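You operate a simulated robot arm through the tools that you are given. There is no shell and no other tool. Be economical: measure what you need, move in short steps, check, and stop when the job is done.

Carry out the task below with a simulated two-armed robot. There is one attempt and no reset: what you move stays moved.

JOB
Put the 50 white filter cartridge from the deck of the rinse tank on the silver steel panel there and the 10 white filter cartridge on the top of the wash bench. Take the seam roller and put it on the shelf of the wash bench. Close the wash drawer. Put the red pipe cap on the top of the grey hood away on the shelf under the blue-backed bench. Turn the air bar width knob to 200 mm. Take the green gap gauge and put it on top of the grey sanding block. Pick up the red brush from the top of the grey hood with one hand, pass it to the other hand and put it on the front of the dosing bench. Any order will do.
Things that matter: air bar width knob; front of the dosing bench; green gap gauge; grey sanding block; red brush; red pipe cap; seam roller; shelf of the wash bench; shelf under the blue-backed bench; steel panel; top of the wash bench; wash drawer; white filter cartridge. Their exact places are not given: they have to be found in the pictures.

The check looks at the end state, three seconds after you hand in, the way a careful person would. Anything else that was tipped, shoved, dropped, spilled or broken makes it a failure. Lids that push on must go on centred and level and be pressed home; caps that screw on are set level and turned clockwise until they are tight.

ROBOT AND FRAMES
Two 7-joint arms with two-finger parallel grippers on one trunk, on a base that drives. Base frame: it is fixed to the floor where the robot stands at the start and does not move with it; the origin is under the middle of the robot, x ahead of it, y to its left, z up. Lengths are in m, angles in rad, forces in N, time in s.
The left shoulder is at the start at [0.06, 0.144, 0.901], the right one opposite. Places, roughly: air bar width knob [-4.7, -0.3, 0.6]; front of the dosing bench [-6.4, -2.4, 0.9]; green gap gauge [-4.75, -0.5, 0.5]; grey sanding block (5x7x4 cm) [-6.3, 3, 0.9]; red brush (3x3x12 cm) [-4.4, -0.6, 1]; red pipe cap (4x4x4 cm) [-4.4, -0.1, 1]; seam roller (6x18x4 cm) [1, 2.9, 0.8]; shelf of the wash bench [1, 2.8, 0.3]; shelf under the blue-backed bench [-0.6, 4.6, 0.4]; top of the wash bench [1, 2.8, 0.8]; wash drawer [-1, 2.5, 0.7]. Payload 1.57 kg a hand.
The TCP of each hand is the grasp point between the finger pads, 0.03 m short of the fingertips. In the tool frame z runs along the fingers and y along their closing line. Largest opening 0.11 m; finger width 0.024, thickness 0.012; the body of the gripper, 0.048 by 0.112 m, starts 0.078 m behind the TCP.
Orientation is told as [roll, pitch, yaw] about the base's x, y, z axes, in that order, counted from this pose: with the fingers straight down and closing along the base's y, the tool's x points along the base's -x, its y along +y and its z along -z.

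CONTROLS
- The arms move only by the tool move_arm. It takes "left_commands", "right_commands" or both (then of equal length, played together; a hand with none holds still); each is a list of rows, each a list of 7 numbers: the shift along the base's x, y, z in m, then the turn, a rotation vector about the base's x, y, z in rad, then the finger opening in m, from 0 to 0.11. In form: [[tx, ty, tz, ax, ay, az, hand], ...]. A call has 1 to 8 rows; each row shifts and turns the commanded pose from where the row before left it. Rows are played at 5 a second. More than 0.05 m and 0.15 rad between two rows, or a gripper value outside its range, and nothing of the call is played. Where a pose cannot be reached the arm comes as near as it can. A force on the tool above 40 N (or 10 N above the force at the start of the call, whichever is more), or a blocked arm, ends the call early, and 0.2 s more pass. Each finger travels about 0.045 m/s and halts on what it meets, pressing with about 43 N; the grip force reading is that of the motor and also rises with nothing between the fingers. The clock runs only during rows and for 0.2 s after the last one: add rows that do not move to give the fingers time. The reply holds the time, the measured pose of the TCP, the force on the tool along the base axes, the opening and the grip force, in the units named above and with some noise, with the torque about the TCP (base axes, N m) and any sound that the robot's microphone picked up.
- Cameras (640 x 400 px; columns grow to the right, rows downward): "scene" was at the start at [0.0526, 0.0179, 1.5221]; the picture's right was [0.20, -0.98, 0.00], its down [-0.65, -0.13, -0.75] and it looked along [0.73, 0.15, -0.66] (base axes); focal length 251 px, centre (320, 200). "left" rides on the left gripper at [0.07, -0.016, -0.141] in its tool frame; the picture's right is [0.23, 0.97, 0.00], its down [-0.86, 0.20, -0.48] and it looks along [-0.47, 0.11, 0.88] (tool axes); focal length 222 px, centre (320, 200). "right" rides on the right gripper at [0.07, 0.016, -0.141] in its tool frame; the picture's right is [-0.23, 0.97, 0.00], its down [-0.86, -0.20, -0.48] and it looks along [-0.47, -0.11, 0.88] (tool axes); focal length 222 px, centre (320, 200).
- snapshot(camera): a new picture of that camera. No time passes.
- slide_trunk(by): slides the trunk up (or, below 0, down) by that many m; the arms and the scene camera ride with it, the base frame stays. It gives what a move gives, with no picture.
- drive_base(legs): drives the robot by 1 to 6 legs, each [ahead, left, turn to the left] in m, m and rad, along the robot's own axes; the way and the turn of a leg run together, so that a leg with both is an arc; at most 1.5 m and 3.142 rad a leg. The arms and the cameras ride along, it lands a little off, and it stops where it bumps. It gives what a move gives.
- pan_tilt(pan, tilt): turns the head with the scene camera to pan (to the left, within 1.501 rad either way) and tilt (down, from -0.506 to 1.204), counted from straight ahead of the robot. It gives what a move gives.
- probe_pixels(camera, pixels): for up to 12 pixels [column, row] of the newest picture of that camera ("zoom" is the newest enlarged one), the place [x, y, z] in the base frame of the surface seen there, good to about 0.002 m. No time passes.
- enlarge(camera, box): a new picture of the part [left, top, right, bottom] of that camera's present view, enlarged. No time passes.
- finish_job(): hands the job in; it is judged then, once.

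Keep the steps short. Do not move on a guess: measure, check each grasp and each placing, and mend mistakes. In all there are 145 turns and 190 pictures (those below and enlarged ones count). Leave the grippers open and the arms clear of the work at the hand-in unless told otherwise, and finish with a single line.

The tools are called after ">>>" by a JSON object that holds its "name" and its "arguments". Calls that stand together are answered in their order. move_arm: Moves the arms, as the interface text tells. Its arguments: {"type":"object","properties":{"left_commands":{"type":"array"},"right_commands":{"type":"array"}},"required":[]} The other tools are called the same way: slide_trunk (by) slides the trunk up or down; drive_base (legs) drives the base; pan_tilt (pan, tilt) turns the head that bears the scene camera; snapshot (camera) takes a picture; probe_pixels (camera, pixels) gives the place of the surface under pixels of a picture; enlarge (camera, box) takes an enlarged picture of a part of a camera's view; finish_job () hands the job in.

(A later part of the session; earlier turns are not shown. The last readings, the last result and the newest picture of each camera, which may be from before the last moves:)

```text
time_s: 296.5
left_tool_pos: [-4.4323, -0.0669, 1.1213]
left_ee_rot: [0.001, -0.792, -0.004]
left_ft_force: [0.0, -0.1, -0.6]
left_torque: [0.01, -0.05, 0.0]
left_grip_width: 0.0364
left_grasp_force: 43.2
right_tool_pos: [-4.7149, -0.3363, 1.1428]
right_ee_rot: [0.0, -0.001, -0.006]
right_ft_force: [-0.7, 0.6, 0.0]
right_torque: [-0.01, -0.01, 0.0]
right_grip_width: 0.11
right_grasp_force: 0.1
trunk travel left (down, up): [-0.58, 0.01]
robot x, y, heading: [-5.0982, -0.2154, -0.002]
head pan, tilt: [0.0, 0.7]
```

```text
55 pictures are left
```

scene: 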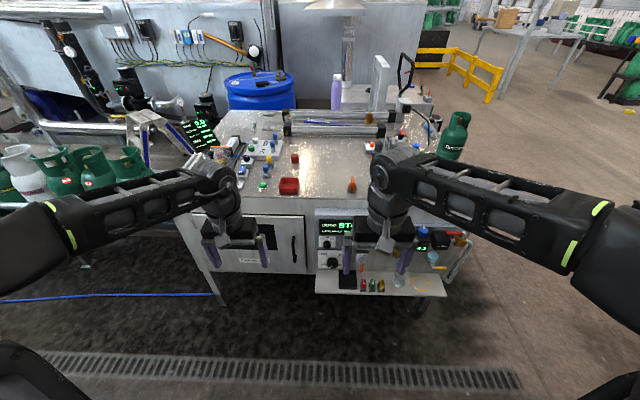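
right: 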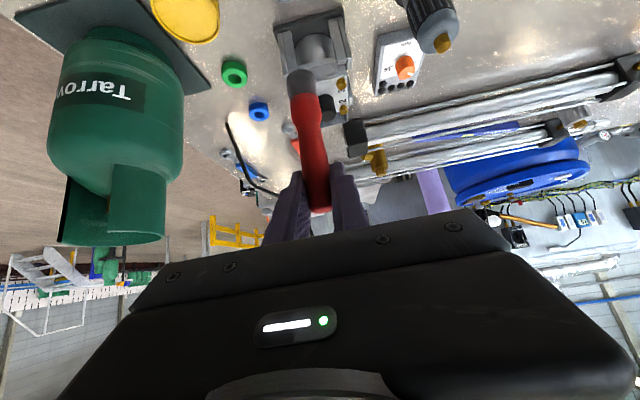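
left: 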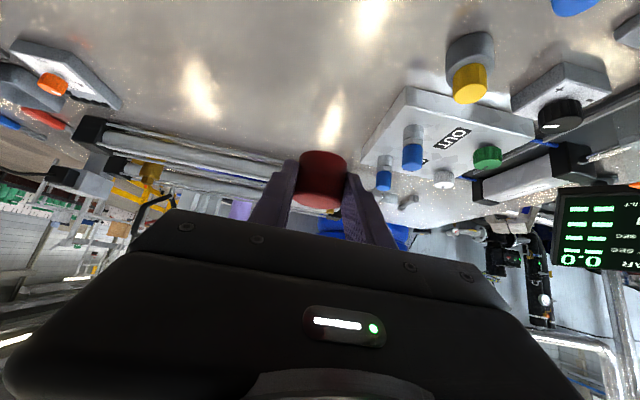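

Cap held at 0.036. Back off, pull the left hand in, lower the trunk, and look at the gauges.

>>> {"name": "drive_base", "arguments": {"legs": [[-0.36, -0.08, 0]]}}

>>> {"name": "move_arm", "arguments": {"left_commands": [[-0.04, 0.01, 0, 0, 0, 0, 0.02], [-0.04, 0.01, 0, 0, 0, 0, 0.02], [-0.04, 0.01, 0, 0, 0, 0, 0.02], [-0.03, 0.01, 0, 0, 0, 0, 0.02], [0, 0.01, 0, 0, 0, 0, 0.02], [0, 0, 0, 0, 0, 0, 0.02]], "right_commands": [[0, -0.02, 0, 0, -0.13, 0, 0.11], [0, -0.02, 0, 0, -0.13, 0, 0.11], [0, -0.02, 0, 0, -0.13, 0, 0.1], [0, -0.02, 0, 0, -0.13, 0, 0.08], [0, -0.02, 0, 0, -0.13, 0, 0.06], [0, -0.02, 0, 0, -0.13, 0, 0.06]]}}

>>> {"name": "slide_trunk", "arguments": {"by": -0.36}}

>>> {"name": "pan_tilt", "arguments": {"pan": -0.15, "tilt": 0.65}}

>>> {"name": "snapshot", "arguments": {"camera": "scene"}}

>>> {"name": "snapshot", "arguments": {"camera": "right"}}

```text
time_s: 298.8
left_tool_pos: [-4.7876, -0.1492, 1.1198]
left_ee_rot: [-0.001, -0.792, -0.009]
left_ft_force: [0.6, -0.1, -0.4]
left_torque: [0.02, 0.0, -0.01]
left_grip_width: 0.0365
left_grasp_force: 43.0
right_tool_pos: [-5.0725, -0.4159, 1.1417]
right_ee_rot: [0.002, 0.0, -0.008]
right_ft_force: [0.3, -0.3, 0.7]
right_torque: [0.0, -0.06, -0.01]
right_grip_width: 0.1101
right_grasp_force: 0.1
trunk travel left (down, up): [-0.58, 0.01]
robot x, y, heading: [-5.4566, -0.2958, -0.007]
head pan, tilt: [0.0, 0.7]
```

```text
time_s: 300.2
left_tool_pos: [-4.939, -0.1003, 1.1198]
left_ee_rot: [0.0, -0.793, -0.01]
left_ft_force: [0.0, 0.2, 0.1]
left_torque: [-0.01, 0.05, 0.06]
left_grip_width: 0.0365
left_grasp_force: 42.6
right_tool_pos: [-5.0644, -0.5385, 1.149]
right_ee_rot: [0.012, -0.78, -0.013]
right_ft_force: [-0.7, -0.3, -0.4]
right_torque: [0.01, -0.04, 0.0]
right_grip_width: 0.0601
right_grasp_force: 0.0
right hand out of reach, approached as far as the arm can: row 6
trunk travel left (down, up): [-0.58, 0.01]
robot x, y, heading: [-5.4591, -0.295, -0.007]
head pan, tilt: [0.0, 0.7]
```

```text
time_s: 303.7
left_tool_pos: [-4.9383, -0.0997, 0.759]
left_ee_rot: [-0.003, -0.793, -0.009]
left_ft_force: [-0.2, 0.2, -0.1]
left_torque: [-0.02, -0.02, 0.0]
left_grip_width: 0.0365
left_grasp_force: 43.3
right_tool_pos: [-5.0641, -0.5376, 0.7899]
right_ee_rot: [0.01, -0.777, -0.013]
right_ft_force: [0.2, 0.5, 0.1]
right_torque: [-0.01, 0.0, 0.01]
right_grip_width: 0.0599
right_grasp_force: 0.0
trunk travel left (down, up): [-0.22, 0.37]
robot x, y, heading: [-5.4561, -0.295, -0.009]
head pan, tilt: [0.0, 0.7]
```

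```text
time_s: 304.4
left_tool_pos: [-4.9379, -0.0988, 0.7593]
left_ee_rot: [-0.002, -0.793, -0.009]
left_ft_force: [0.4, 1.5, -0.9]
left_torque: [0.01, 0.01, -0.02]
left_grip_width: 0.0362
left_grasp_force: 43.0
right_tool_pos: [-5.0644, -0.5371, 0.7898]
right_ee_rot: [0.011, -0.777, -0.012]
right_ft_force: [0.2, 0.1, -0.1]
right_torque: [0.04, -0.05, -0.01]
right_grip_width: 0.0598
right_grasp_force: 0.0
trunk travel left (down, up): [-0.22, 0.37]
robot x, y, heading: [-5.4553, -0.2972, -0.006]
head pan, tilt: [-0.15, 0.649]
```

```text
54 pictures are left
```

scene: 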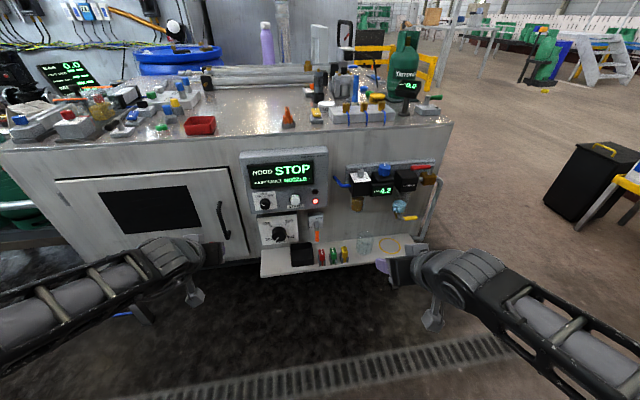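

```text
53 pictures are left
```

right: 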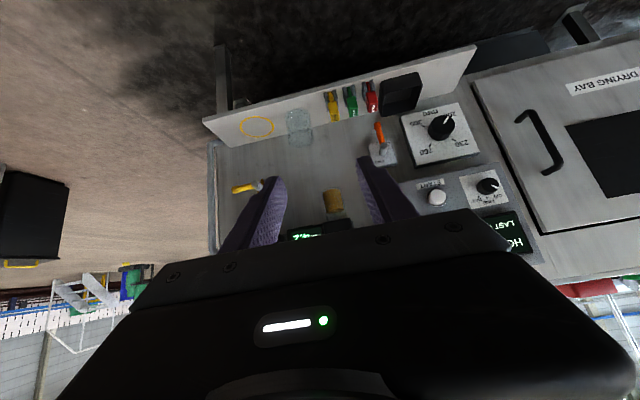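

>>> {"name": "enlarge", "arguments": {"camera": "scene", "box": [290, 225, 390, 285]}}

>>> {"name": "probe_pixels", "arguments": {"camera": "zoom", "pixels": [[276, 165], [276, 185], [280, 215], [265, 240], [290, 240], [277, 225], [255, 190], [300, 190], [208, 175], [350, 175], [205, 230], [280, 260]]}}

>>> {"name": "enlarge", "arguments": {"camera": "right", "box": [280, 60, 440, 160]}}

```text
6.40 times, centred on (340, 255) of scene
```

zoom: 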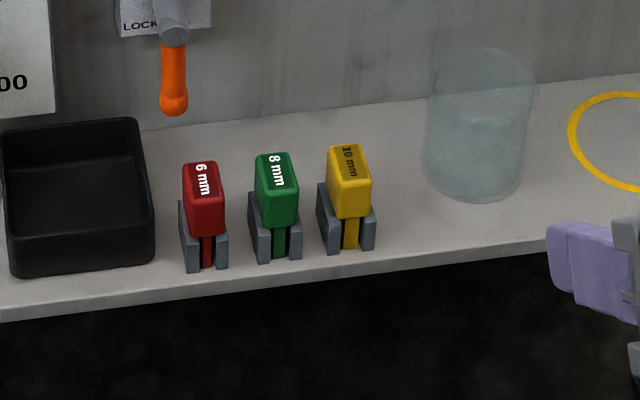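

```text
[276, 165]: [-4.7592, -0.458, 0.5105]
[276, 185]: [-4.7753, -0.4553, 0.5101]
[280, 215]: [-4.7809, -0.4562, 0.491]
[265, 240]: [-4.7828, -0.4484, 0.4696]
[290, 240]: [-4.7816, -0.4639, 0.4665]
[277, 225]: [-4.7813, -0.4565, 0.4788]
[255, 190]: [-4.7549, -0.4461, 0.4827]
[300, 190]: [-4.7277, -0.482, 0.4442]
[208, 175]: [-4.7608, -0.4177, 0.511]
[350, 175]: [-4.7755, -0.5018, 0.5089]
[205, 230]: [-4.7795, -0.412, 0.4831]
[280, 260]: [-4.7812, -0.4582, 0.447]
```

```text
4.00 times, centred on (360, 110) of right
```

zoom: 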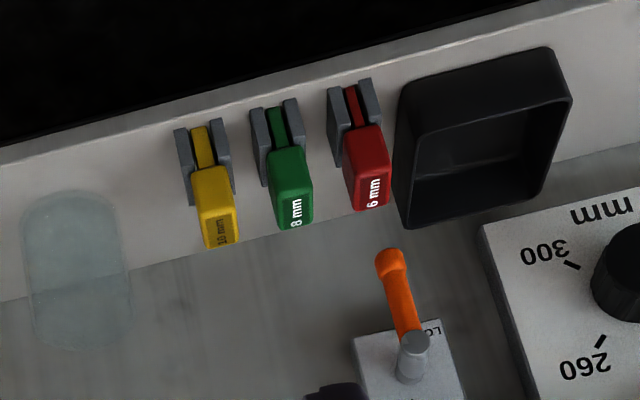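

The green gauge (8 mm) is a T-piece: handle z 0.483–0.511, y -0.456, x -4.782…-4.748, in a slot. Neighbours leave about 2 cm, so I'll come in horizontally with the fingers opened only 3.2 cm. Move to a pre-position.

>>> {"name": "move_arm", "arguments": {"right_commands": [[0.018, 0.01, -0.0366, 0, -0.132, 0.012, 0.06], [0.018, 0.01, -0.0366, 0, -0.132, 0, 0.05], [0.018, 0.01, -0.0366, 0, -0.132, 0, 0.04], [0.018, 0.01, -0.0366, 0, -0.132, 0, 0.034], [0.018, 0.01, -0.0366, 0, -0.132, 0, 0.034], [0.018, 0.01, -0.0366, 0, -0.132, 0, 0.034], [0.018, 0.01, -0.0366, 0, 0, 0, 0.034], [0.018, 0.011, -0.0366, 0, 0, 0, 0.034]]}}

>>> {"name": "snapshot", "arguments": {"camera": "right"}}

```text
time_s: 306.2
left_tool_pos: [-4.9377, -0.0998, 0.7594]
left_ee_rot: [0.001, -0.792, -0.009]
left_ft_force: [0.6, -0.2, -0.4]
left_torque: [-0.01, 0.02, -0.01]
left_grip_width: 0.0361
left_grasp_force: 43.6
right_tool_pos: [-4.8502, -0.4603, 0.5787]
right_ee_rot: [0.22, -1.564, -0.213]
right_ft_force: [0.4, 0.5, 0.2]
right_torque: [0.0, -0.01, 0.07]
right_grip_width: 0.0336
right_grasp_force: 0.1
right hand out of reach, approached as far as the arm can: row 1, 2, 3, 7, 8
trunk travel left (down, up): [-0.22, 0.37]
robot x, y, heading: [-5.4569, -0.2929, -0.004]
head pan, tilt: [-0.15, 0.649]
```

```text
50 pictures are left
```

right: 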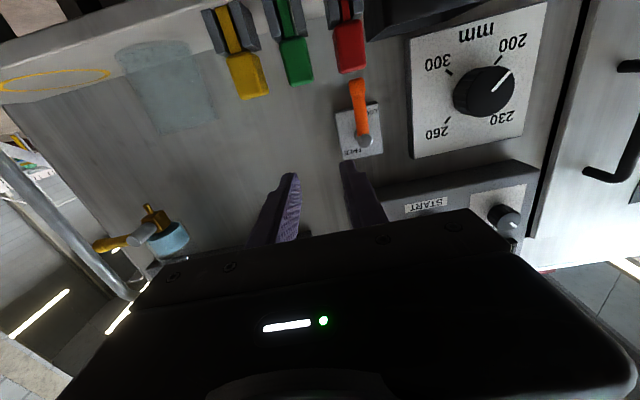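

Lower the trunk 8 cm to bring the fingers level with the handle.

>>> {"name": "slide_trunk", "arguments": {"by": -0.081}}

>>> {"name": "snapshot", "arguments": {"camera": "right"}}

>>> {"name": "probe_pixels", "arguments": {"camera": "right", "pixels": [[320, 150], [320, 170], [300, 160], [290, 160], [280, 160], [340, 150]]}}

>>> {"name": "enlarge", "arguments": {"camera": "scene", "box": [290, 200, 410, 290]}}

```text
time_s: 307.4
left_tool_pos: [-4.938, -0.1006, 0.6778]
left_ee_rot: [-0.002, -0.793, -0.008]
left_ft_force: [0.9, 0.6, 0.1]
left_torque: [0.02, -0.02, 0.0]
left_grip_width: 0.0362
left_grasp_force: 42.7
right_tool_pos: [-4.8499, -0.4592, 0.4979]
right_ee_rot: [0.068, -1.563, -0.059]
right_ft_force: [0.1, -0.7, -0.6]
right_torque: [0.02, 0.01, 0.0]
right_grip_width: 0.0343
right_grasp_force: 0.1
trunk travel left (down, up): [-0.139, 0.451]
robot x, y, heading: [-5.4579, -0.2947, -0.007]
head pan, tilt: [-0.15, 0.649]
```

```text
49 pictures are left
```

right: 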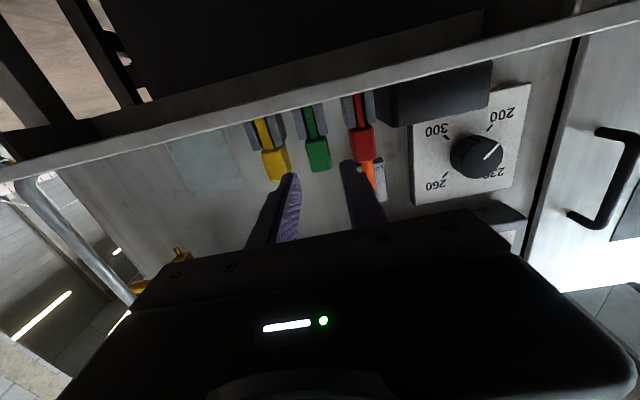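

```text
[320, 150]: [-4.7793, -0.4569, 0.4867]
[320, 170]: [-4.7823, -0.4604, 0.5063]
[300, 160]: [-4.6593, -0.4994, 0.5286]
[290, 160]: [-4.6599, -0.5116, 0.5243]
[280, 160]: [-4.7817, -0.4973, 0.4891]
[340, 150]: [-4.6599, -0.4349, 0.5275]
```

```text
4.44 times, centred on (350, 245) of scene
```

zoom: 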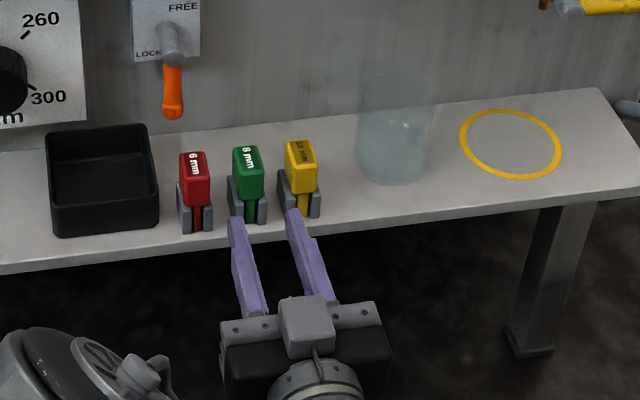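

>>> {"name": "enlarge", "arguments": {"camera": "right", "box": [240, 90, 400, 210]}}

>>> {"name": "probe_pixels", "arguments": {"camera": "zoom", "pixels": [[270, 250], [285, 250], [310, 250], [335, 250], [348, 250], [310, 215], [310, 300], [440, 270], [150, 270], [180, 280], [310, 320]]}}

```text
3.33 times, centred on (320, 150) of right
```

zoom: 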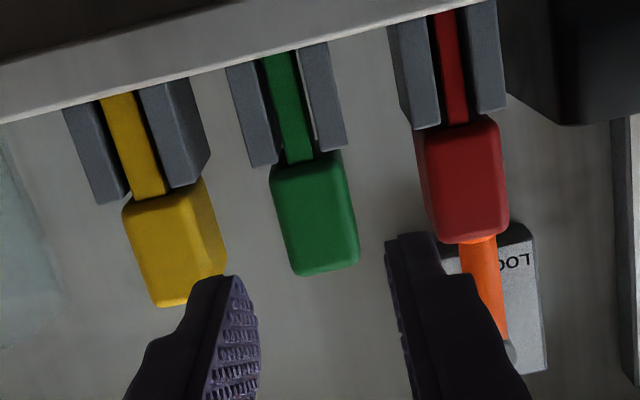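

```text
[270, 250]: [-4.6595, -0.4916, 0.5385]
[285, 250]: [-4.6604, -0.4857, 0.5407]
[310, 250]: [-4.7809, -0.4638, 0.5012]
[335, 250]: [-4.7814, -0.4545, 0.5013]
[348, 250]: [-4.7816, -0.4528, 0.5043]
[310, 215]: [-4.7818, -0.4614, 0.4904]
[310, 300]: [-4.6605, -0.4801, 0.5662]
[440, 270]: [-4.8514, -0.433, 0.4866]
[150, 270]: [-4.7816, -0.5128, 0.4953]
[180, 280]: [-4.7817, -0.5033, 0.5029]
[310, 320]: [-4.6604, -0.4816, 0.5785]
```

Centred: handle y≈-0.460, hand y -0.459. Narrow to 0.030 and advance 4.5 cm, then look.

>>> {"name": "move_arm", "arguments": {"right_commands": [[0, 0, 0, 0, 0, 0, 0.03], [0.02, 0, 0, 0, 0, 0, 0.03], [0.015, 0, 0, 0, 0, 0, 0.03], [0.01, 0, 0, 0, 0, 0, 0.03], [0, 0, 0, 0, 0, 0, 0.03]]}}

>>> {"name": "enlarge", "arguments": {"camera": "right", "box": [240, 90, 400, 210]}}

>>> {"name": "enlarge", "arguments": {"camera": "scene", "box": [320, 220, 380, 265]}}

```text
time_s: 308.6
left_tool_pos: [-4.9393, -0.0989, 0.6788]
left_ee_rot: [-0.002, -0.792, -0.009]
left_ft_force: [0.5, 0.1, -0.5]
left_torque: [-0.01, 0.01, -0.01]
left_grip_width: 0.0364
left_grasp_force: 43.1
right_tool_pos: [-4.8104, -0.4546, 0.5089]
right_ee_rot: [0.032, -1.562, -0.026]
right_ft_force: [-0.8, 1.0, 0.1]
right_torque: [-0.01, -0.02, 0.01]
right_grip_width: 0.03
right_grasp_force: 0.1
right hand out of reach, approached as far as the arm can: row 2, 3, 4
trunk travel left (down, up): [-0.139, 0.451]
robot x, y, heading: [-5.4595, -0.2948, -0.005]
head pan, tilt: [-0.15, 0.649]
```

```text
3.33 times, centred on (320, 150) of right
```

zoom: 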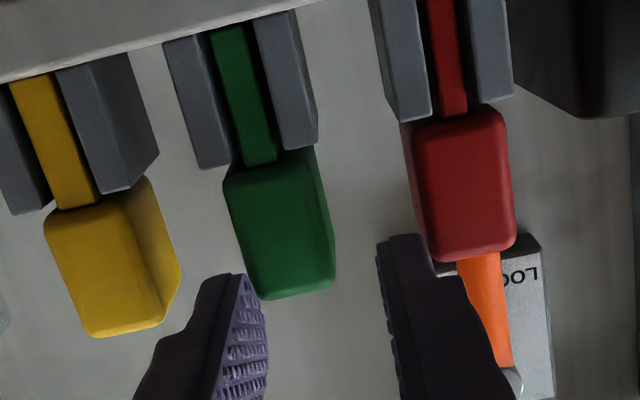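

```text
8.89 times, centred on (350, 242) of scene
```

zoom: 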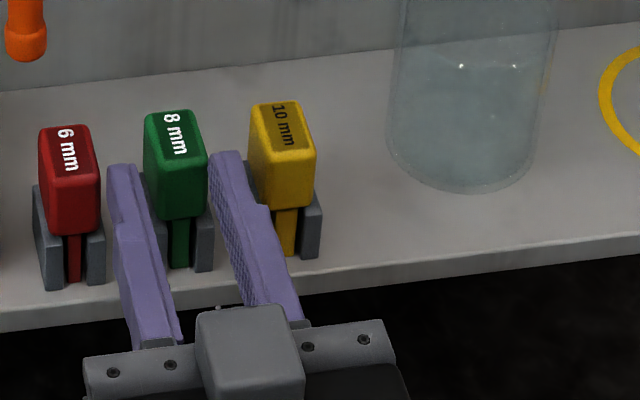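

The arm drifts near a joint limit. Back out, lower the trunk 10 cm more, raise the arm the same (as in the drawer push, which worked).

>>> {"name": "move_arm", "arguments": {"right_commands": [[-0.02, 0, 0, 0, 0, 0, 0.03], [-0.02, 0, 0, 0, 0, 0, 0.03], [-0.01, 0, 0, 0, 0, 0, 0.03]]}}

>>> {"name": "slide_trunk", "arguments": {"by": -0.1}}

>>> {"name": "move_arm", "arguments": {"right_commands": [[0, 0, 0.03, 0, 0, 0, 0.03], [0, 0, 0.03, 0, 0, 0, 0.03], [0, 0, 0.03, 0, 0, 0, 0.03], [0, 0, 0, 0, 0, 0, 0.03]]}}

```text
time_s: 309.4
left_tool_pos: [-4.9391, -0.0994, 0.6786]
left_ee_rot: [-0.001, -0.793, -0.008]
left_ft_force: [-0.4, 0.8, -0.3]
left_torque: [-0.05, -0.03, 0.03]
left_grip_width: 0.0363
left_grasp_force: 43.4
right_tool_pos: [-4.8605, -0.4538, 0.5079]
right_ee_rot: [0.145, -1.564, -0.136]
right_ft_force: [-0.4, -0.1, -0.7]
right_torque: [0.01, -0.02, -0.02]
right_grip_width: 0.03
right_grasp_force: 0.1
trunk travel left (down, up): [-0.139, 0.451]
robot x, y, heading: [-5.4566, -0.2975, -0.007]
head pan, tilt: [-0.15, 0.649]
```

```text
time_s: 310.7
left_tool_pos: [-4.9381, -0.0997, 0.5788]
left_ee_rot: [-0.002, -0.794, -0.01]
left_ft_force: [-0.8, 0.5, -0.1]
left_torque: [-0.01, -0.04, 0.0]
left_grip_width: 0.0363
left_grasp_force: 43.1
right_tool_pos: [-4.8604, -0.455, 0.4088]
right_ee_rot: [0.072, -1.564, -0.063]
right_ft_force: [-0.1, -0.2, 0.1]
right_torque: [-0.03, 0.01, 0.01]
right_grip_width: 0.03
right_grasp_force: 0.1
trunk travel left (down, up): [-0.039, 0.551]
robot x, y, heading: [-5.4529, -0.2956, -0.005]
head pan, tilt: [-0.15, 0.649]
```

```text
time_s: 311.7
left_tool_pos: [-4.9385, -0.0999, 0.5798]
left_ee_rot: [-0.003, -0.792, -0.008]
left_ft_force: [0.2, 0.2, -0.2]
left_torque: [0.0, 0.02, 0.0]
left_grip_width: 0.0361
left_grasp_force: 42.9
right_tool_pos: [-4.8595, -0.4541, 0.4994]
right_ee_rot: [0.044, -1.564, -0.036]
right_ft_force: [-0.1, -0.3, 0.2]
right_torque: [0.01, 0.0, 0.02]
right_grip_width: 0.03
right_grasp_force: 0.1
trunk travel left (down, up): [-0.039, 0.551]
robot x, y, heading: [-5.4552, -0.293, -0.005]
head pan, tilt: [-0.15, 0.649]
```

Now adjust y by -5 mm and advance 3.5 cm; check drift.

>>> {"name": "move_arm", "arguments": {"right_commands": [[0, -0.005, -0.002, 0, 0, 0, 0.03], [0.02, 0, 0, 0, 0, 0, 0.03], [0.02, 0, 0, 0, 0, 0, 0.03], [0, 0, 0, 0, 0, 0, 0.03]]}}

>>> {"name": "enlarge", "arguments": {"camera": "right", "box": [240, 90, 400, 210]}}

>>> {"name": "enlarge", "arguments": {"camera": "scene", "box": [310, 180, 390, 240]}}

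```text
time_s: 312.7
left_tool_pos: [-4.9387, -0.0997, 0.5791]
left_ee_rot: [-0.001, -0.794, -0.008]
left_ft_force: [0.7, 0.5, 0.5]
left_torque: [0.01, -0.01, -0.02]
left_grip_width: 0.0364
left_grasp_force: 42.9
right_tool_pos: [-4.8191, -0.4571, 0.4962]
right_ee_rot: [0.046, -1.565, -0.039]
right_ft_force: [0.1, -1.3, -0.8]
right_torque: [0.02, 0.01, 0.0]
right_grip_width: 0.0303
right_grasp_force: 0.1
trunk travel left (down, up): [-0.039, 0.551]
robot x, y, heading: [-5.4532, -0.2957, -0.008]
head pan, tilt: [-0.15, 0.649]
```

```text
3.33 times, centred on (320, 150) of right
```

zoom: 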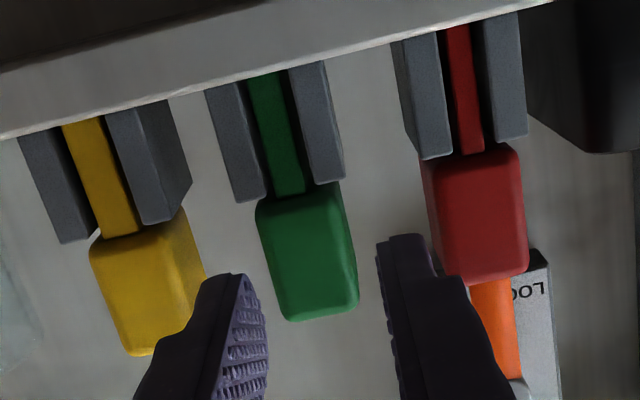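

```text
6.67 times, centred on (350, 210) of scene
```

zoom: 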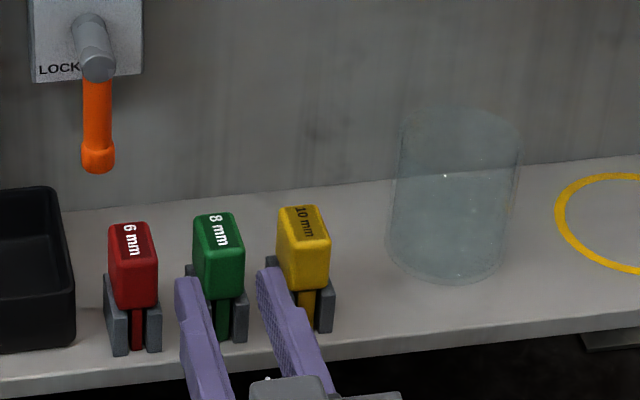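

>>> {"name": "enlarge", "arguments": {"camera": "right", "box": [280, 130, 360, 190]}}

>>> {"name": "probe_pixels", "arguments": {"camera": "zoom", "pixels": [[205, 200], [225, 200], [260, 200], [300, 200], [350, 200], [380, 200], [400, 200], [230, 270], [400, 270], [300, 300], [300, 130]]}}

```text
6.67 times, centred on (320, 160) of right
```

zoom: 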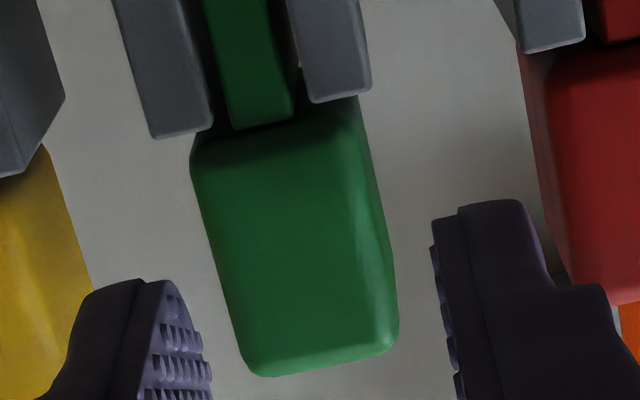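

```text
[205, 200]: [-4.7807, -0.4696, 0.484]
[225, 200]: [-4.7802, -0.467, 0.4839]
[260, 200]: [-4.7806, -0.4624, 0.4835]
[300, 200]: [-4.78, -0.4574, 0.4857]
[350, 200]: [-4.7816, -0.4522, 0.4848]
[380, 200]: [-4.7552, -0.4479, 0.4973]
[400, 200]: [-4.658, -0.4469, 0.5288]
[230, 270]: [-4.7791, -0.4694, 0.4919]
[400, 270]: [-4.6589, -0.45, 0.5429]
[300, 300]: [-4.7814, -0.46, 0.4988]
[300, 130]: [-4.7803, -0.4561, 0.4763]
```

Handle centre y≈-0.459; nudge -2 mm and advance to x≈-4.780, then close.

>>> {"name": "move_arm", "arguments": {"right_commands": [[0, -0.002, 0, 0, 0, 0, 0.03], [0.015, 0, 0, 0, 0, 0, 0.03], [0.012, 0, 0, 0, 0, 0, 0.03], [0.012, 0, 0, 0, 0, 0, 0.03], [0, 0, 0, 0, 0, 0, 0.03]]}}

>>> {"name": "enlarge", "arguments": {"camera": "right", "box": [240, 90, 400, 210]}}

>>> {"name": "enlarge", "arguments": {"camera": "scene", "box": [310, 180, 390, 240]}}

```text
time_s: 313.9
left_tool_pos: [-4.9384, -0.0996, 0.5794]
left_ee_rot: [-0.002, -0.792, -0.011]
left_ft_force: [0.7, 0.2, -0.2]
left_torque: [-0.02, 0.01, 0.02]
left_grip_width: 0.0364
left_grasp_force: 43.2
right_tool_pos: [-4.7817, -0.4617, 0.4969]
right_ee_rot: [0.001, -1.564, 0.008]
right_ft_force: [0.3, 0.0, -0.9]
right_torque: [-0.01, 0.0, 0.01]
right_grip_width: 0.0302
right_grasp_force: 0.2
trunk travel left (down, up): [-0.039, 0.551]
robot x, y, heading: [-5.4612, -0.2913, -0.008]
head pan, tilt: [-0.15, 0.649]
```

```text
3.33 times, centred on (320, 150) of right
```

zoom: 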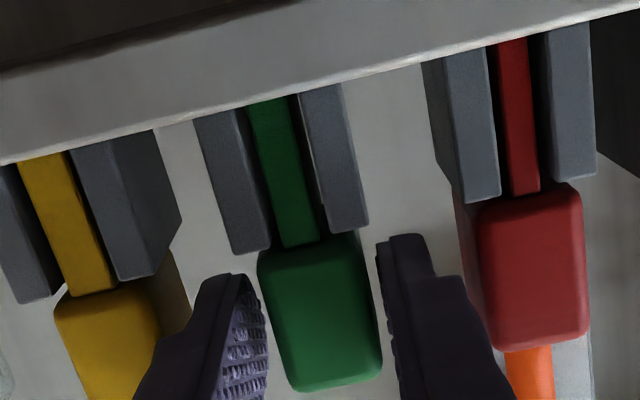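

```text
6.67 times, centred on (350, 210) of scene
```

zoom: 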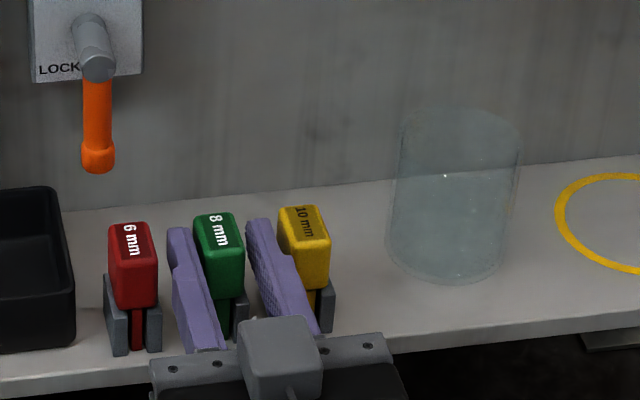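

Fingers straddle the green handle without contact. Nudge +2 mm, close.

>>> {"name": "move_arm", "arguments": {"right_commands": [[0, 0.002, 0, 0, 0, 0, 0.03], [0, 0, 0, 0, 0, 0, 0.02], [0, 0, 0, 0, 0, 0, 0.01], [0, 0, 0, 0, 0, 0, 0.01], [0, 0, 0, 0, 0, 0, 0.01]]}}

>>> {"name": "move_arm", "arguments": {"right_commands": [[0, 0, 0.015, 0, 0, 0, 0.01], [0, 0, 0.02, 0, 0, 0, 0.01], [0, 0, 0.02, 0, 0, 0, 0.01], [0, 0, 0.01, 0, 0, 0, 0.01], [0, 0, 0, 0, 0, 0, 0.01]]}}

>>> {"name": "enlarge", "arguments": {"camera": "scene", "box": [310, 160, 410, 240]}}

```text
time_s: 315.1
left_tool_pos: [-4.9381, -0.0998, 0.5785]
left_ee_rot: [-0.001, -0.793, -0.008]
left_ft_force: [-0.6, 0.5, -0.7]
left_torque: [-0.02, -0.02, 0.03]
left_grip_width: 0.0364
left_grasp_force: 43.3
right_tool_pos: [-4.7815, -0.4595, 0.4973]
right_ee_rot: [0.061, -1.564, -0.055]
right_ft_force: [-0.6, 0.4, 0.3]
right_torque: [0.0, 0.04, 0.02]
right_grip_width: 0.0207
right_grasp_force: 34.3
trunk travel left (down, up): [-0.039, 0.551]
robot x, y, heading: [-5.4548, -0.2921, -0.006]
head pan, tilt: [-0.15, 0.649]
```

```text
time_s: 316.3
left_tool_pos: [-4.9379, -0.0991, 0.5782]
left_ee_rot: [-0.002, -0.791, -0.01]
left_ft_force: [-0.1, 0.5, 0.1]
left_torque: [-0.03, -0.06, 0.03]
left_grip_width: 0.0365
left_grasp_force: 42.6
right_tool_pos: [-4.7811, -0.4599, 0.5601]
right_ee_rot: [0.043, -1.563, -0.035]
right_ft_force: [-0.6, -0.5, -1.5]
right_torque: [0.02, 0.01, 0.0]
right_grip_width: 0.0209
right_grasp_force: 34.2
trunk travel left (down, up): [-0.039, 0.551]
robot x, y, heading: [-5.4559, -0.2934, -0.004]
head pan, tilt: [-0.15, 0.649]
```

```text
5.00 times, centred on (360, 200) of scene
```

zoom: 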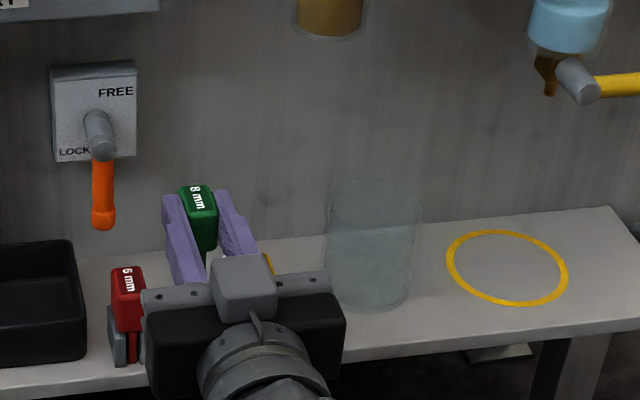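

Gauge lifted free. Back off, raise the trunk, and turn the right hand down while pulling in.

>>> {"name": "drive_base", "arguments": {"legs": [[-0.09, 0, 0]]}}

>>> {"name": "slide_trunk", "arguments": {"by": 0.5}}

>>> {"name": "move_arm", "arguments": {"left_commands": [[0, 0.01, 0, 0, 0.1, 0, 0.02], [0, 0.01, 0, 0, 0.1, 0, 0.02], [0, 0.01, 0, 0, 0.1, 0, 0.02], [0, 0.01, 0, 0, 0.1, 0, 0.02], [0, 0, 0, 0, 0.1, 0, 0.02], [0, 0, 0, 0, 0.1, 0, 0.02], [0, 0, 0, 0, 0.1, 0, 0.02], [0, 0, 0, 0, 0.09, 0, 0.02]], "right_commands": [[-0.03, 0, 0, 0, 0.147, 0, 0.01], [-0.03, 0, 0, 0, 0.147, 0, 0.01], [-0.03, 0, 0, 0, 0.147, 0, 0.01], [-0.02, 0, 0, 0, 0.147, 0, 0.01], [-0.02, 0, 0, 0, 0.147, 0, 0.01], [-0.02, 0, 0, 0, 0.147, 0, 0.01], [-0.02, 0, 0, 0, 0.147, 0, 0.01], [-0.02, 0, 0, 0, 0.147, 0, 0.01]]}}

>>> {"name": "move_arm", "arguments": {"right_commands": [[-0.02, 0, 0, 0, 0.13, 0, 0.01], [-0.02, 0, 0, 0, 0.13, 0, 0.01], [-0.02, 0, 0, 0, 0.128, 0, 0.01], [0, 0, 0, 0, 0, 0, 0.01]]}}

>>> {"name": "snapshot", "arguments": {"camera": "right"}}

>>> {"name": "pan_tilt", "arguments": {"pan": 1.45, "tilt": 0.35}}

>>> {"name": "snapshot", "arguments": {"camera": "scene"}}

```text
time_s: 317.4
left_tool_pos: [-5.029, -0.0993, 0.5782]
left_ee_rot: [-0.003, -0.794, -0.009]
left_ft_force: [0.5, 0.3, -0.8]
left_torque: [-0.02, -0.01, 0.02]
left_grip_width: 0.0364
left_grasp_force: 42.1
right_tool_pos: [-4.8723, -0.4594, 0.5618]
right_ee_rot: [0.063, -1.564, -0.054]
right_ft_force: [0.1, -0.1, -1.0]
right_torque: [-0.04, 0.01, -0.04]
right_grip_width: 0.0204
right_grasp_force: 34.1
trunk travel left (down, up): [-0.039, 0.551]
robot x, y, heading: [-5.5461, -0.2957, -0.007]
head pan, tilt: [-0.15, 0.649]
```

```text
refused: 0.5 is not a number from -0.4 to 0.4
```

```text
time_s: 319.2
left_tool_pos: [-5.0284, -0.0592, 0.5788]
left_ee_rot: [-0.007, -0.001, -0.007]
left_ft_force: [0.3, -0.6, -0.7]
left_torque: [0.02, 0.0, 0.03]
left_grip_width: 0.0362
left_grasp_force: 43.0
right_tool_pos: [-5.0639, -0.4601, 0.5631]
right_ee_rot: [0.008, -0.388, -0.002]
right_ft_force: [0.9, 0.2, -0.7]
right_torque: [-0.01, -0.05, -0.01]
right_grip_width: 0.0207
right_grasp_force: 33.7
trunk travel left (down, up): [-0.039, 0.551]
robot x, y, heading: [-5.5474, -0.2919, -0.004]
head pan, tilt: [-0.15, 0.649]
```

```text
time_s: 320.2
left_tool_pos: [-5.0296, -0.0595, 0.5783]
left_ee_rot: [-0.007, -0.001, -0.007]
left_ft_force: [0.3, 0.2, 0.6]
left_torque: [0.03, 0.01, -0.01]
left_grip_width: 0.0363
left_grasp_force: 42.9
right_tool_pos: [-5.1222, -0.4606, 0.5604]
right_ee_rot: [0.01, 0.001, 0.0]
right_ft_force: [-1.0, -0.2, -0.3]
right_torque: [0.01, -0.03, 0.02]
right_grip_width: 0.0207
right_grasp_force: 34.1
trunk travel left (down, up): [-0.039, 0.551]
robot x, y, heading: [-5.5449, -0.2916, -0.006]
head pan, tilt: [-0.15, 0.649]
```

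```text
38 pictures are left
```

right: 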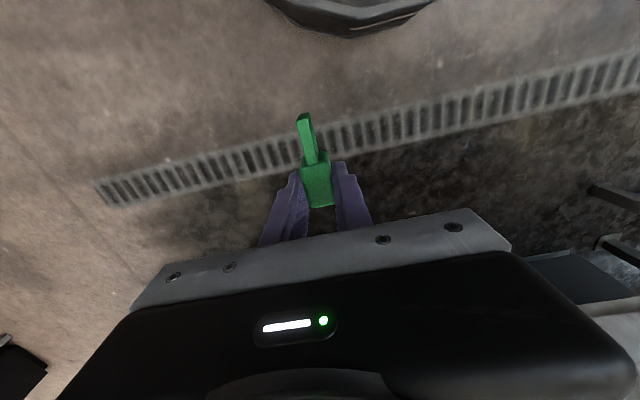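

```text
time_s: 321.9
left_tool_pos: [-5.0297, -0.0597, 0.5776]
left_ee_rot: [-0.008, -0.001, -0.006]
left_ft_force: [0.1, -0.3, 0.2]
left_torque: [0.0, -0.01, -0.01]
left_grip_width: 0.0366
left_grasp_force: 42.8
right_tool_pos: [-5.1215, -0.4611, 0.561]
right_ee_rot: [0.007, -0.001, 0.0]
right_ft_force: [0.4, -0.6, -0.9]
right_torque: [-0.01, 0.02, -0.01]
right_grip_width: 0.0204
right_grasp_force: 33.8
trunk travel left (down, up): [-0.039, 0.551]
robot x, y, heading: [-5.5479, -0.2897, -0.009]
head pan, tilt: [1.45, 0.351]
```

```text
37 pictures are left
```

scene: 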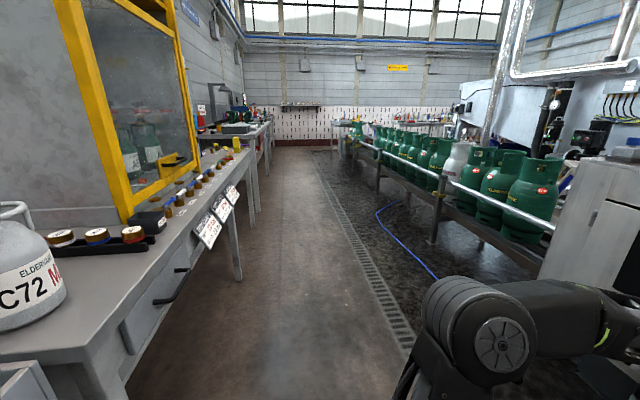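

Gauge and cap are both held. Raise the trunk 0.4, check aisle limits, then strafe north.

>>> {"name": "probe_pixels", "arguments": {"camera": "scene", "pixels": [[445, 180], [380, 160], [425, 200], [200, 240], [250, 160], [232, 128], [205, 115], [270, 125], [120, 345]]}}

>>> {"name": "slide_trunk", "arguments": {"by": 0.4}}

>>> {"name": "enlarge", "arguments": {"camera": "scene", "box": [180, 80, 420, 240]}}

```text
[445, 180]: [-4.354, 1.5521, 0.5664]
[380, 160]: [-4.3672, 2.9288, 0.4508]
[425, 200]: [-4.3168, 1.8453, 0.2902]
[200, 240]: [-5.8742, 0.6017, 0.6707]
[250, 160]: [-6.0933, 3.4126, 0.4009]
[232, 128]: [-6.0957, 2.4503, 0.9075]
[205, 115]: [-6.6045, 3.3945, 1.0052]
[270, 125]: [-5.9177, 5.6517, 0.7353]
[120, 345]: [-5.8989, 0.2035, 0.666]
```

```text
time_s: 325.8
left_tool_pos: [-5.0304, -0.0588, 0.9777]
left_ee_rot: [-0.007, -0.004, -0.004]
left_ft_force: [-0.6, -0.3, -0.6]
left_torque: [0.01, 0.02, -0.02]
left_grip_width: 0.036
left_grasp_force: 42.7
right_tool_pos: [-5.121, -0.46, 0.9609]
right_ee_rot: [0.009, 0.001, -0.002]
right_ft_force: [0.6, -0.4, 0.2]
right_torque: [0.0, 0.01, 0.05]
right_grip_width: 0.0207
right_grasp_force: 34.3
trunk travel left (down, up): [-0.439, 0.151]
robot x, y, heading: [-5.5458, -0.2966, -0.007]
head pan, tilt: [1.45, 0.351]
```

```text
2.50 times, centred on (300, 160) of scene
```

zoom: 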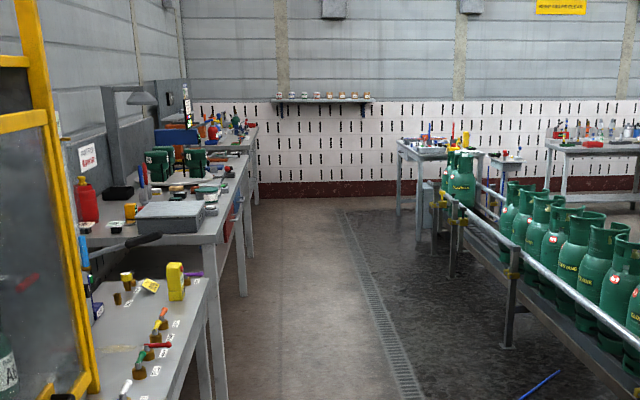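

Aisle is wide. Drive: left 3.15 m at x≈-5.35, then turn around to face -x.

>>> {"name": "drive_base", "arguments": {"legs": [[0.2, 1.4, 0], [0, 1.4, 0], [0, 0.35, 0], [0, 0, 1.57], [0, 0, 1.57]]}}

>>> {"name": "pan_tilt", "arguments": {"pan": -0.1, "tilt": 0.5}}

>>> {"name": "snapshot", "arguments": {"camera": "scene"}}

```text
time_s: 348.9
left_tool_pos: [-5.973, 2.6094, 0.9786]
left_ee_rot: [-0.007, -0.002, -3.113]
left_ft_force: [-1.1, -0.2, -0.2]
left_torque: [-0.03, -0.01, -0.01]
left_grip_width: 0.0366
left_grasp_force: 43.0
right_tool_pos: [-5.8939, 3.0139, 0.9611]
right_ee_rot: [0.01, 0.0, -3.109]
right_ft_force: [1.0, 0.6, -1.0]
right_torque: [0.0, -0.01, 0.01]
right_grip_width: 0.0205
right_grasp_force: 33.8
trunk travel left (down, up): [-0.439, 0.151]
robot x, y, heading: [-5.4606, 2.8634, -3.11]
head pan, tilt: [1.45, 0.351]
```

```text
time_s: 350.5
left_tool_pos: [-5.9708, 2.6092, 0.9792]
left_ee_rot: [-0.007, -0.002, -3.109]
left_ft_force: [0.6, 0.1, -0.7]
left_torque: [0.01, -0.01, 0.01]
left_grip_width: 0.0363
left_grasp_force: 42.8
right_tool_pos: [-5.8923, 3.0128, 0.9596]
right_ee_rot: [0.008, -0.001, -3.108]
right_ft_force: [-0.5, 0.0, -0.4]
right_torque: [0.03, 0.01, 0.0]
right_grip_width: 0.0207
right_grasp_force: 34.0
trunk travel left (down, up): [-0.439, 0.151]
robot x, y, heading: [-5.4622, 2.8626, -3.11]
head pan, tilt: [-0.099, 0.499]
```

```text
35 pictures are left
```

scene: 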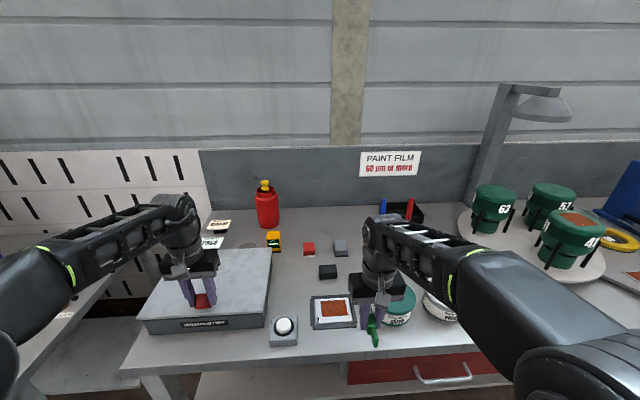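

Small blocks: red (308,248), grey (340,247), black (327,271). Enlarge and measure the grey one.

>>> {"name": "enlarge", "arguments": {"camera": "scene", "box": [280, 220, 400, 300]}}

>>> {"name": "probe_pixels", "arguments": {"camera": "zoom", "pixels": [[320, 130], [290, 108], [345, 105], [358, 152], [300, 155], [325, 170], [250, 262], [150, 145], [275, 200], [400, 180], [320, 100], [260, 340]]}}

```text
5.00 times, centred on (340, 260) of scene
```

zoom: 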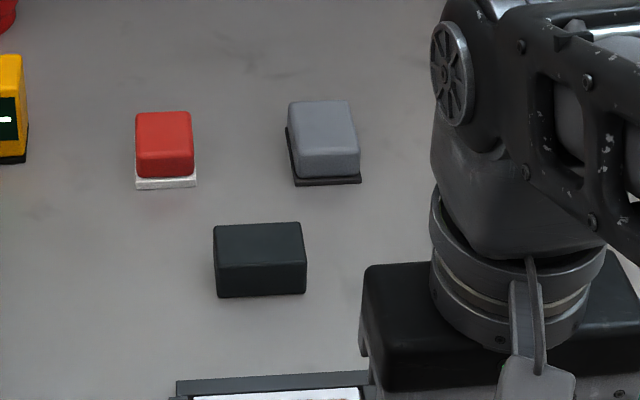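

```text
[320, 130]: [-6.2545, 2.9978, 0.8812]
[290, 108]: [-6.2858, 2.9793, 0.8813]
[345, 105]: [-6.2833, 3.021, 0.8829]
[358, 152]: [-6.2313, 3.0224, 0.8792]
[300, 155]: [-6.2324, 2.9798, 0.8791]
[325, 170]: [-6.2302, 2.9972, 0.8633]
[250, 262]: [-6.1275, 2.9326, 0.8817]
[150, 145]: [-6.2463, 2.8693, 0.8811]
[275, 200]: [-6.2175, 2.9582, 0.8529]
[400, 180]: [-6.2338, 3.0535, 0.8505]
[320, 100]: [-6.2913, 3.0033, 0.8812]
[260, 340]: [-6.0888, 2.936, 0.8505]
```

Grey block top centre (-6.258,3.000), top z 0.881. Raise both hands a little, square up and drive in 0.27.

>>> {"name": "move_arm", "arguments": {"left_commands": [[0, 0, 0.04, 0, 0, 0, 0.02], [0, 0, 0.04, 0, 0, 0, 0.02]], "right_commands": [[0, 0, 0.02, 0, 0, 0, 0.01], [0, 0, 0.02, 0, 0, 0, 0.01]]}}

>>> {"name": "drive_base", "arguments": {"legs": [[0, 0, -0.031], [0.27, 0.025, 0]]}}

>>> {"name": "snapshot", "arguments": {"camera": "right"}}

```text
time_s: 351.1
left_tool_pos: [-5.9601, 2.6107, 1.0142]
left_ee_rot: [-0.006, -0.01, -3.113]
left_ft_force: [-0.3, 0.3, -1.6]
left_torque: [0.01, -0.01, 0.04]
left_grip_width: 0.0362
left_grasp_force: 43.2
left hand out of reach, approached as far as the arm can: row 1, 2
right_tool_pos: [-5.893, 3.0131, 1.0015]
right_ee_rot: [0.007, -0.001, -3.106]
right_ft_force: [0.1, -0.5, -1.2]
right_torque: [0.03, 0.01, 0.01]
right_grip_width: 0.0208
right_grasp_force: 34.3
trunk travel left (down, up): [-0.439, 0.151]
robot x, y, heading: [-5.4606, 2.859, -3.108]
head pan, tilt: [-0.099, 0.499]
```

```text
time_s: 353.4
left_tool_pos: [-6.2058, 2.6054, 1.0205]
left_ee_rot: [-0.003, -0.024, -3.141]
left_ft_force: [-0.3, -1.2, -0.5]
left_torque: [0.06, 0.13, 0.01]
left_grip_width: 0.0365
left_grasp_force: 43.5
right_tool_pos: [-6.1268, 3.0031, 1.0057]
right_ee_rot: [0.008, -0.01, -3.136]
right_ft_force: [-0.1, -0.7, -1.8]
right_torque: [0.08, -0.01, 0.02]
right_grip_width: 0.0207
right_grasp_force: 34.2
trunk travel left (down, up): [-0.439, 0.151]
robot x, y, heading: [-5.7128, 2.8379, -3.142]
head pan, tilt: [-0.099, 0.499]
stopped in leg 2: the robot was blocked; the commanded pose is now the measured one
```

```text
33 pictures are left
```

right: 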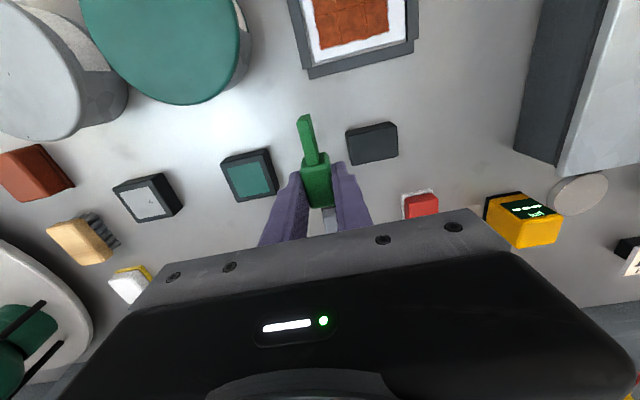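

Touched the bench front lightly. Move the right hand over the block.

>>> {"name": "move_arm", "arguments": {"right_commands": [[-0.037, -0.001, 0, 0, 0, 0, 0.01], [-0.037, -0.001, 0, 0, 0, 0, 0.01], [-0.036, -0.001, -0.01, 0, 0, 0, 0.01], [-0.036, 0, -0.02, 0, 0, 0, 0.01], [0, 0, -0.03, 0, 0, 0, 0.01], [0, 0, 0, 0, 0, 0, 0.01]]}}

>>> {"name": "pan_tilt", "arguments": {"pan": -0.1, "tilt": 0.7}}

>>> {"name": "enlarge", "arguments": {"camera": "scene", "box": [280, 170, 400, 260]}}

>>> {"name": "snapshot", "arguments": {"camera": "right"}}

```text
time_s: 354.8
left_tool_pos: [-6.2037, 2.6051, 1.0242]
left_ee_rot: [-0.004, -0.029, 3.141]
left_ft_force: [-0.3, -1.0, -0.1]
left_torque: [-0.03, -0.04, 0.0]
left_grip_width: 0.0365
left_grasp_force: 43.2
right_tool_pos: [-6.2716, 2.9996, 0.9476]
right_ee_rot: [0.011, -0.018, -3.133]
right_ft_force: [-0.5, 0.9, -0.1]
right_torque: [0.04, -0.04, -0.02]
right_grip_width: 0.0207
right_grasp_force: 34.7
right hand out of reach, approached as far as the arm can: row 4
trunk travel left (down, up): [-0.439, 0.151]
robot x, y, heading: [-5.7181, 2.8414, -3.141]
head pan, tilt: [-0.099, 0.499]
```

```text
time_s: 355.6
left_tool_pos: [-6.2045, 2.6061, 1.0228]
left_ee_rot: [-0.004, -0.028, 3.142]
left_ft_force: [-0.3, 0.6, 0.4]
left_torque: [-0.03, -0.01, -0.01]
left_grip_width: 0.0364
left_grasp_force: 43.0
right_tool_pos: [-6.2714, 2.9998, 0.9476]
right_ee_rot: [0.01, -0.016, -3.134]
right_ft_force: [-0.9, -1.0, -0.1]
right_torque: [0.05, -0.07, 0.04]
right_grip_width: 0.0206
right_grasp_force: 34.3
trunk travel left (down, up): [-0.439, 0.151]
robot x, y, heading: [-5.7156, 2.8387, -3.137]
head pan, tilt: [-0.099, 0.7]
```

```text
4.44 times, centred on (340, 215) of scene
```

zoom: 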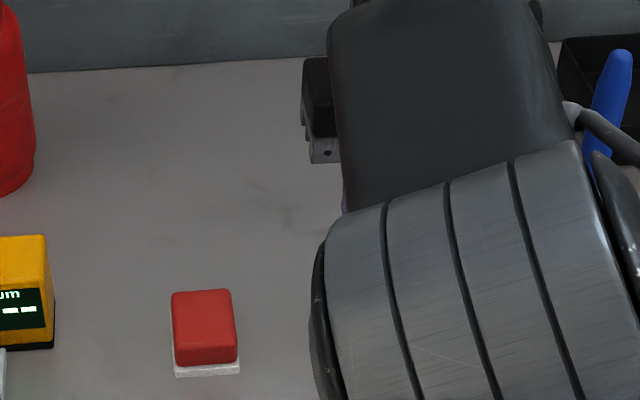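

```text
31 pictures are left
```

right: 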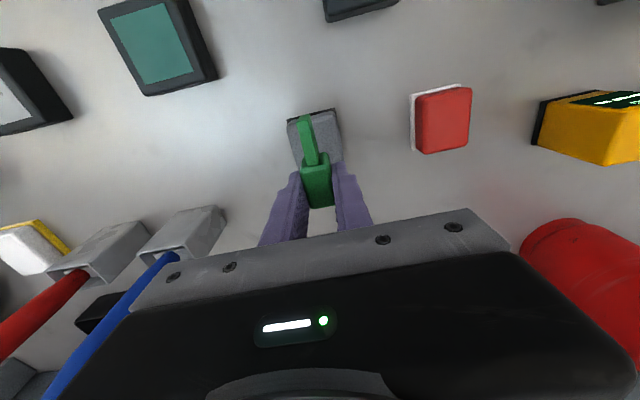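

Gauge is over the block. Lower slowly to contact.

>>> {"name": "move_arm", "arguments": {"right_commands": [[0, 0, -0.015, 0, 0, 0, 0.01], [0, 0, -0.009, 0, 0, 0, 0.01], [0, 0, -0.003, 0, 0, 0, 0.01], [0, 0, -0.002, 0, 0, 0, 0.01], [0, 0, -0.0015, 0, 0, 0, 0.01], [0, 0, -0.0015, 0, 0, 0, 0.01], [0, 0, 0, 0, 0, 0, 0.01]]}}

>>> {"name": "snapshot", "arguments": {"camera": "right"}}

```text
time_s: 357.1
left_tool_pos: [-6.2035, 2.6041, 1.0231]
left_ee_rot: [-0.005, -0.029, 3.141]
left_ft_force: [-0.7, 0.3, 0.1]
left_torque: [0.01, 0.0, -0.01]
left_grip_width: 0.0368
left_grasp_force: 43.6
right_tool_pos: [-6.2709, 2.9994, 0.9166]
right_ee_rot: [0.008, -0.016, -3.134]
right_ft_force: [-0.2, 0.6, -0.6]
right_torque: [0.04, 0.0, 0.01]
right_grip_width: 0.0206
right_grasp_force: 34.0
trunk travel left (down, up): [-0.439, 0.151]
robot x, y, heading: [-5.7131, 2.837, -3.142]
head pan, tilt: [-0.099, 0.7]
```

```text
30 pictures are left
```

right: 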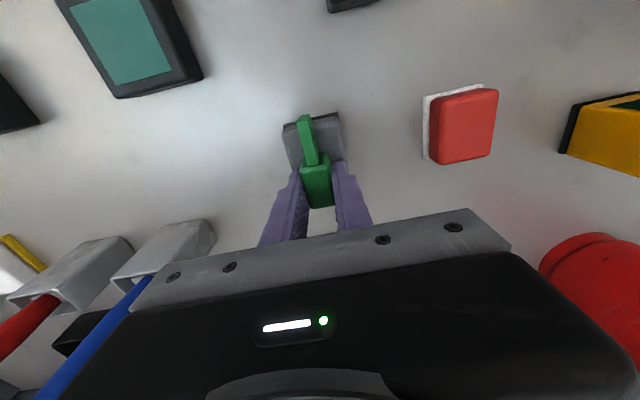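

>>> {"name": "move_arm", "arguments": {"right_commands": [[0, 0, -0.001, 0, 0, 0, 0.01], [0, 0, -0.001, 0, 0, 0, 0.01], [0, 0, -0.001, 0, 0, 0, 0.01], [0, 0, -0.001, 0, 0, 0, 0.01], [0, 0, 0, 0, 0, 0, 0.01]]}}

```text
time_s: 358.4
left_tool_pos: [-6.2046, 2.6048, 1.0247]
left_ee_rot: [-0.004, -0.029, 3.141]
left_ft_force: [0.1, 0.2, 0.2]
left_torque: [0.02, -0.01, 0.01]
left_grip_width: 0.0363
left_grasp_force: 43.5
right_tool_pos: [-6.2721, 2.9999, 0.9146]
right_ee_rot: [0.007, -0.02, -3.134]
right_ft_force: [-1.0, -0.9, 27.9]
right_torque: [0.07, -0.54, -0.04]
right_grip_width: 0.0208
right_grasp_force: 33.6
trunk travel left (down, up): [-0.439, 0.151]
robot x, y, heading: [-5.7146, 2.8423, -3.138]
head pan, tilt: [-0.099, 0.7]
```

Contact (28 N). Ease up 2 mm, open, lift straight up.

>>> {"name": "move_arm", "arguments": {"right_commands": [[0, 0, 0.002, 0, 0, 0, 0.015], [0, 0, 0, 0, 0, 0, 0.024], [0, 0, 0, 0, 0, 0, 0.034], [0, 0, 0.02, 0, 0, 0, 0.036], [0, 0, 0.04, 0, 0, 0, 0.04], [0, 0, 0.04, 0, 0, 0, 0.06], [0.03, 0, 0.02, 0, 0, 0, 0.1], [0.04, 0, 0, 0, 0, 0, 0.11]]}}

>>> {"name": "snapshot", "arguments": {"camera": "right"}}

```text
time_s: 360.1
left_tool_pos: [-6.2055, 2.6051, 1.0232]
left_ee_rot: [-0.006, -0.028, -3.143]
left_ft_force: [0.9, -0.6, -0.3]
left_torque: [0.05, 0.1, 0.0]
left_grip_width: 0.0362
left_grasp_force: 43.4
right_tool_pos: [-6.185, 2.9996, 1.0216]
right_ee_rot: [0.009, -0.015, -3.134]
right_ft_force: [-0.2, -0.9, 0.3]
right_torque: [0.07, 0.01, 0.0]
right_grip_width: 0.1063
right_grasp_force: 0.0
right hand out of reach, approached as far as the arm can: row 6
trunk travel left (down, up): [-0.439, 0.151]
robot x, y, heading: [-5.7149, 2.8401, -3.138]
head pan, tilt: [-0.099, 0.7]
```

```text
29 pictures are left
```

right: 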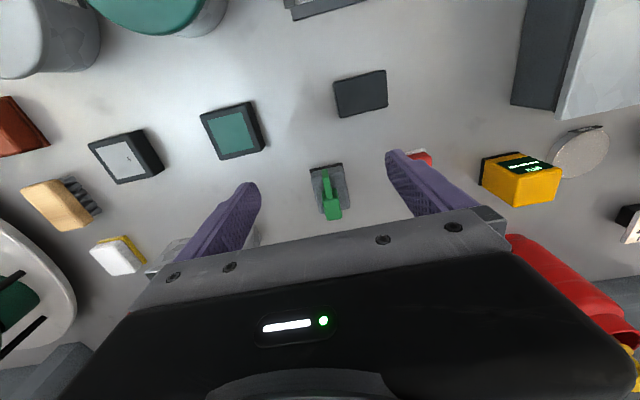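

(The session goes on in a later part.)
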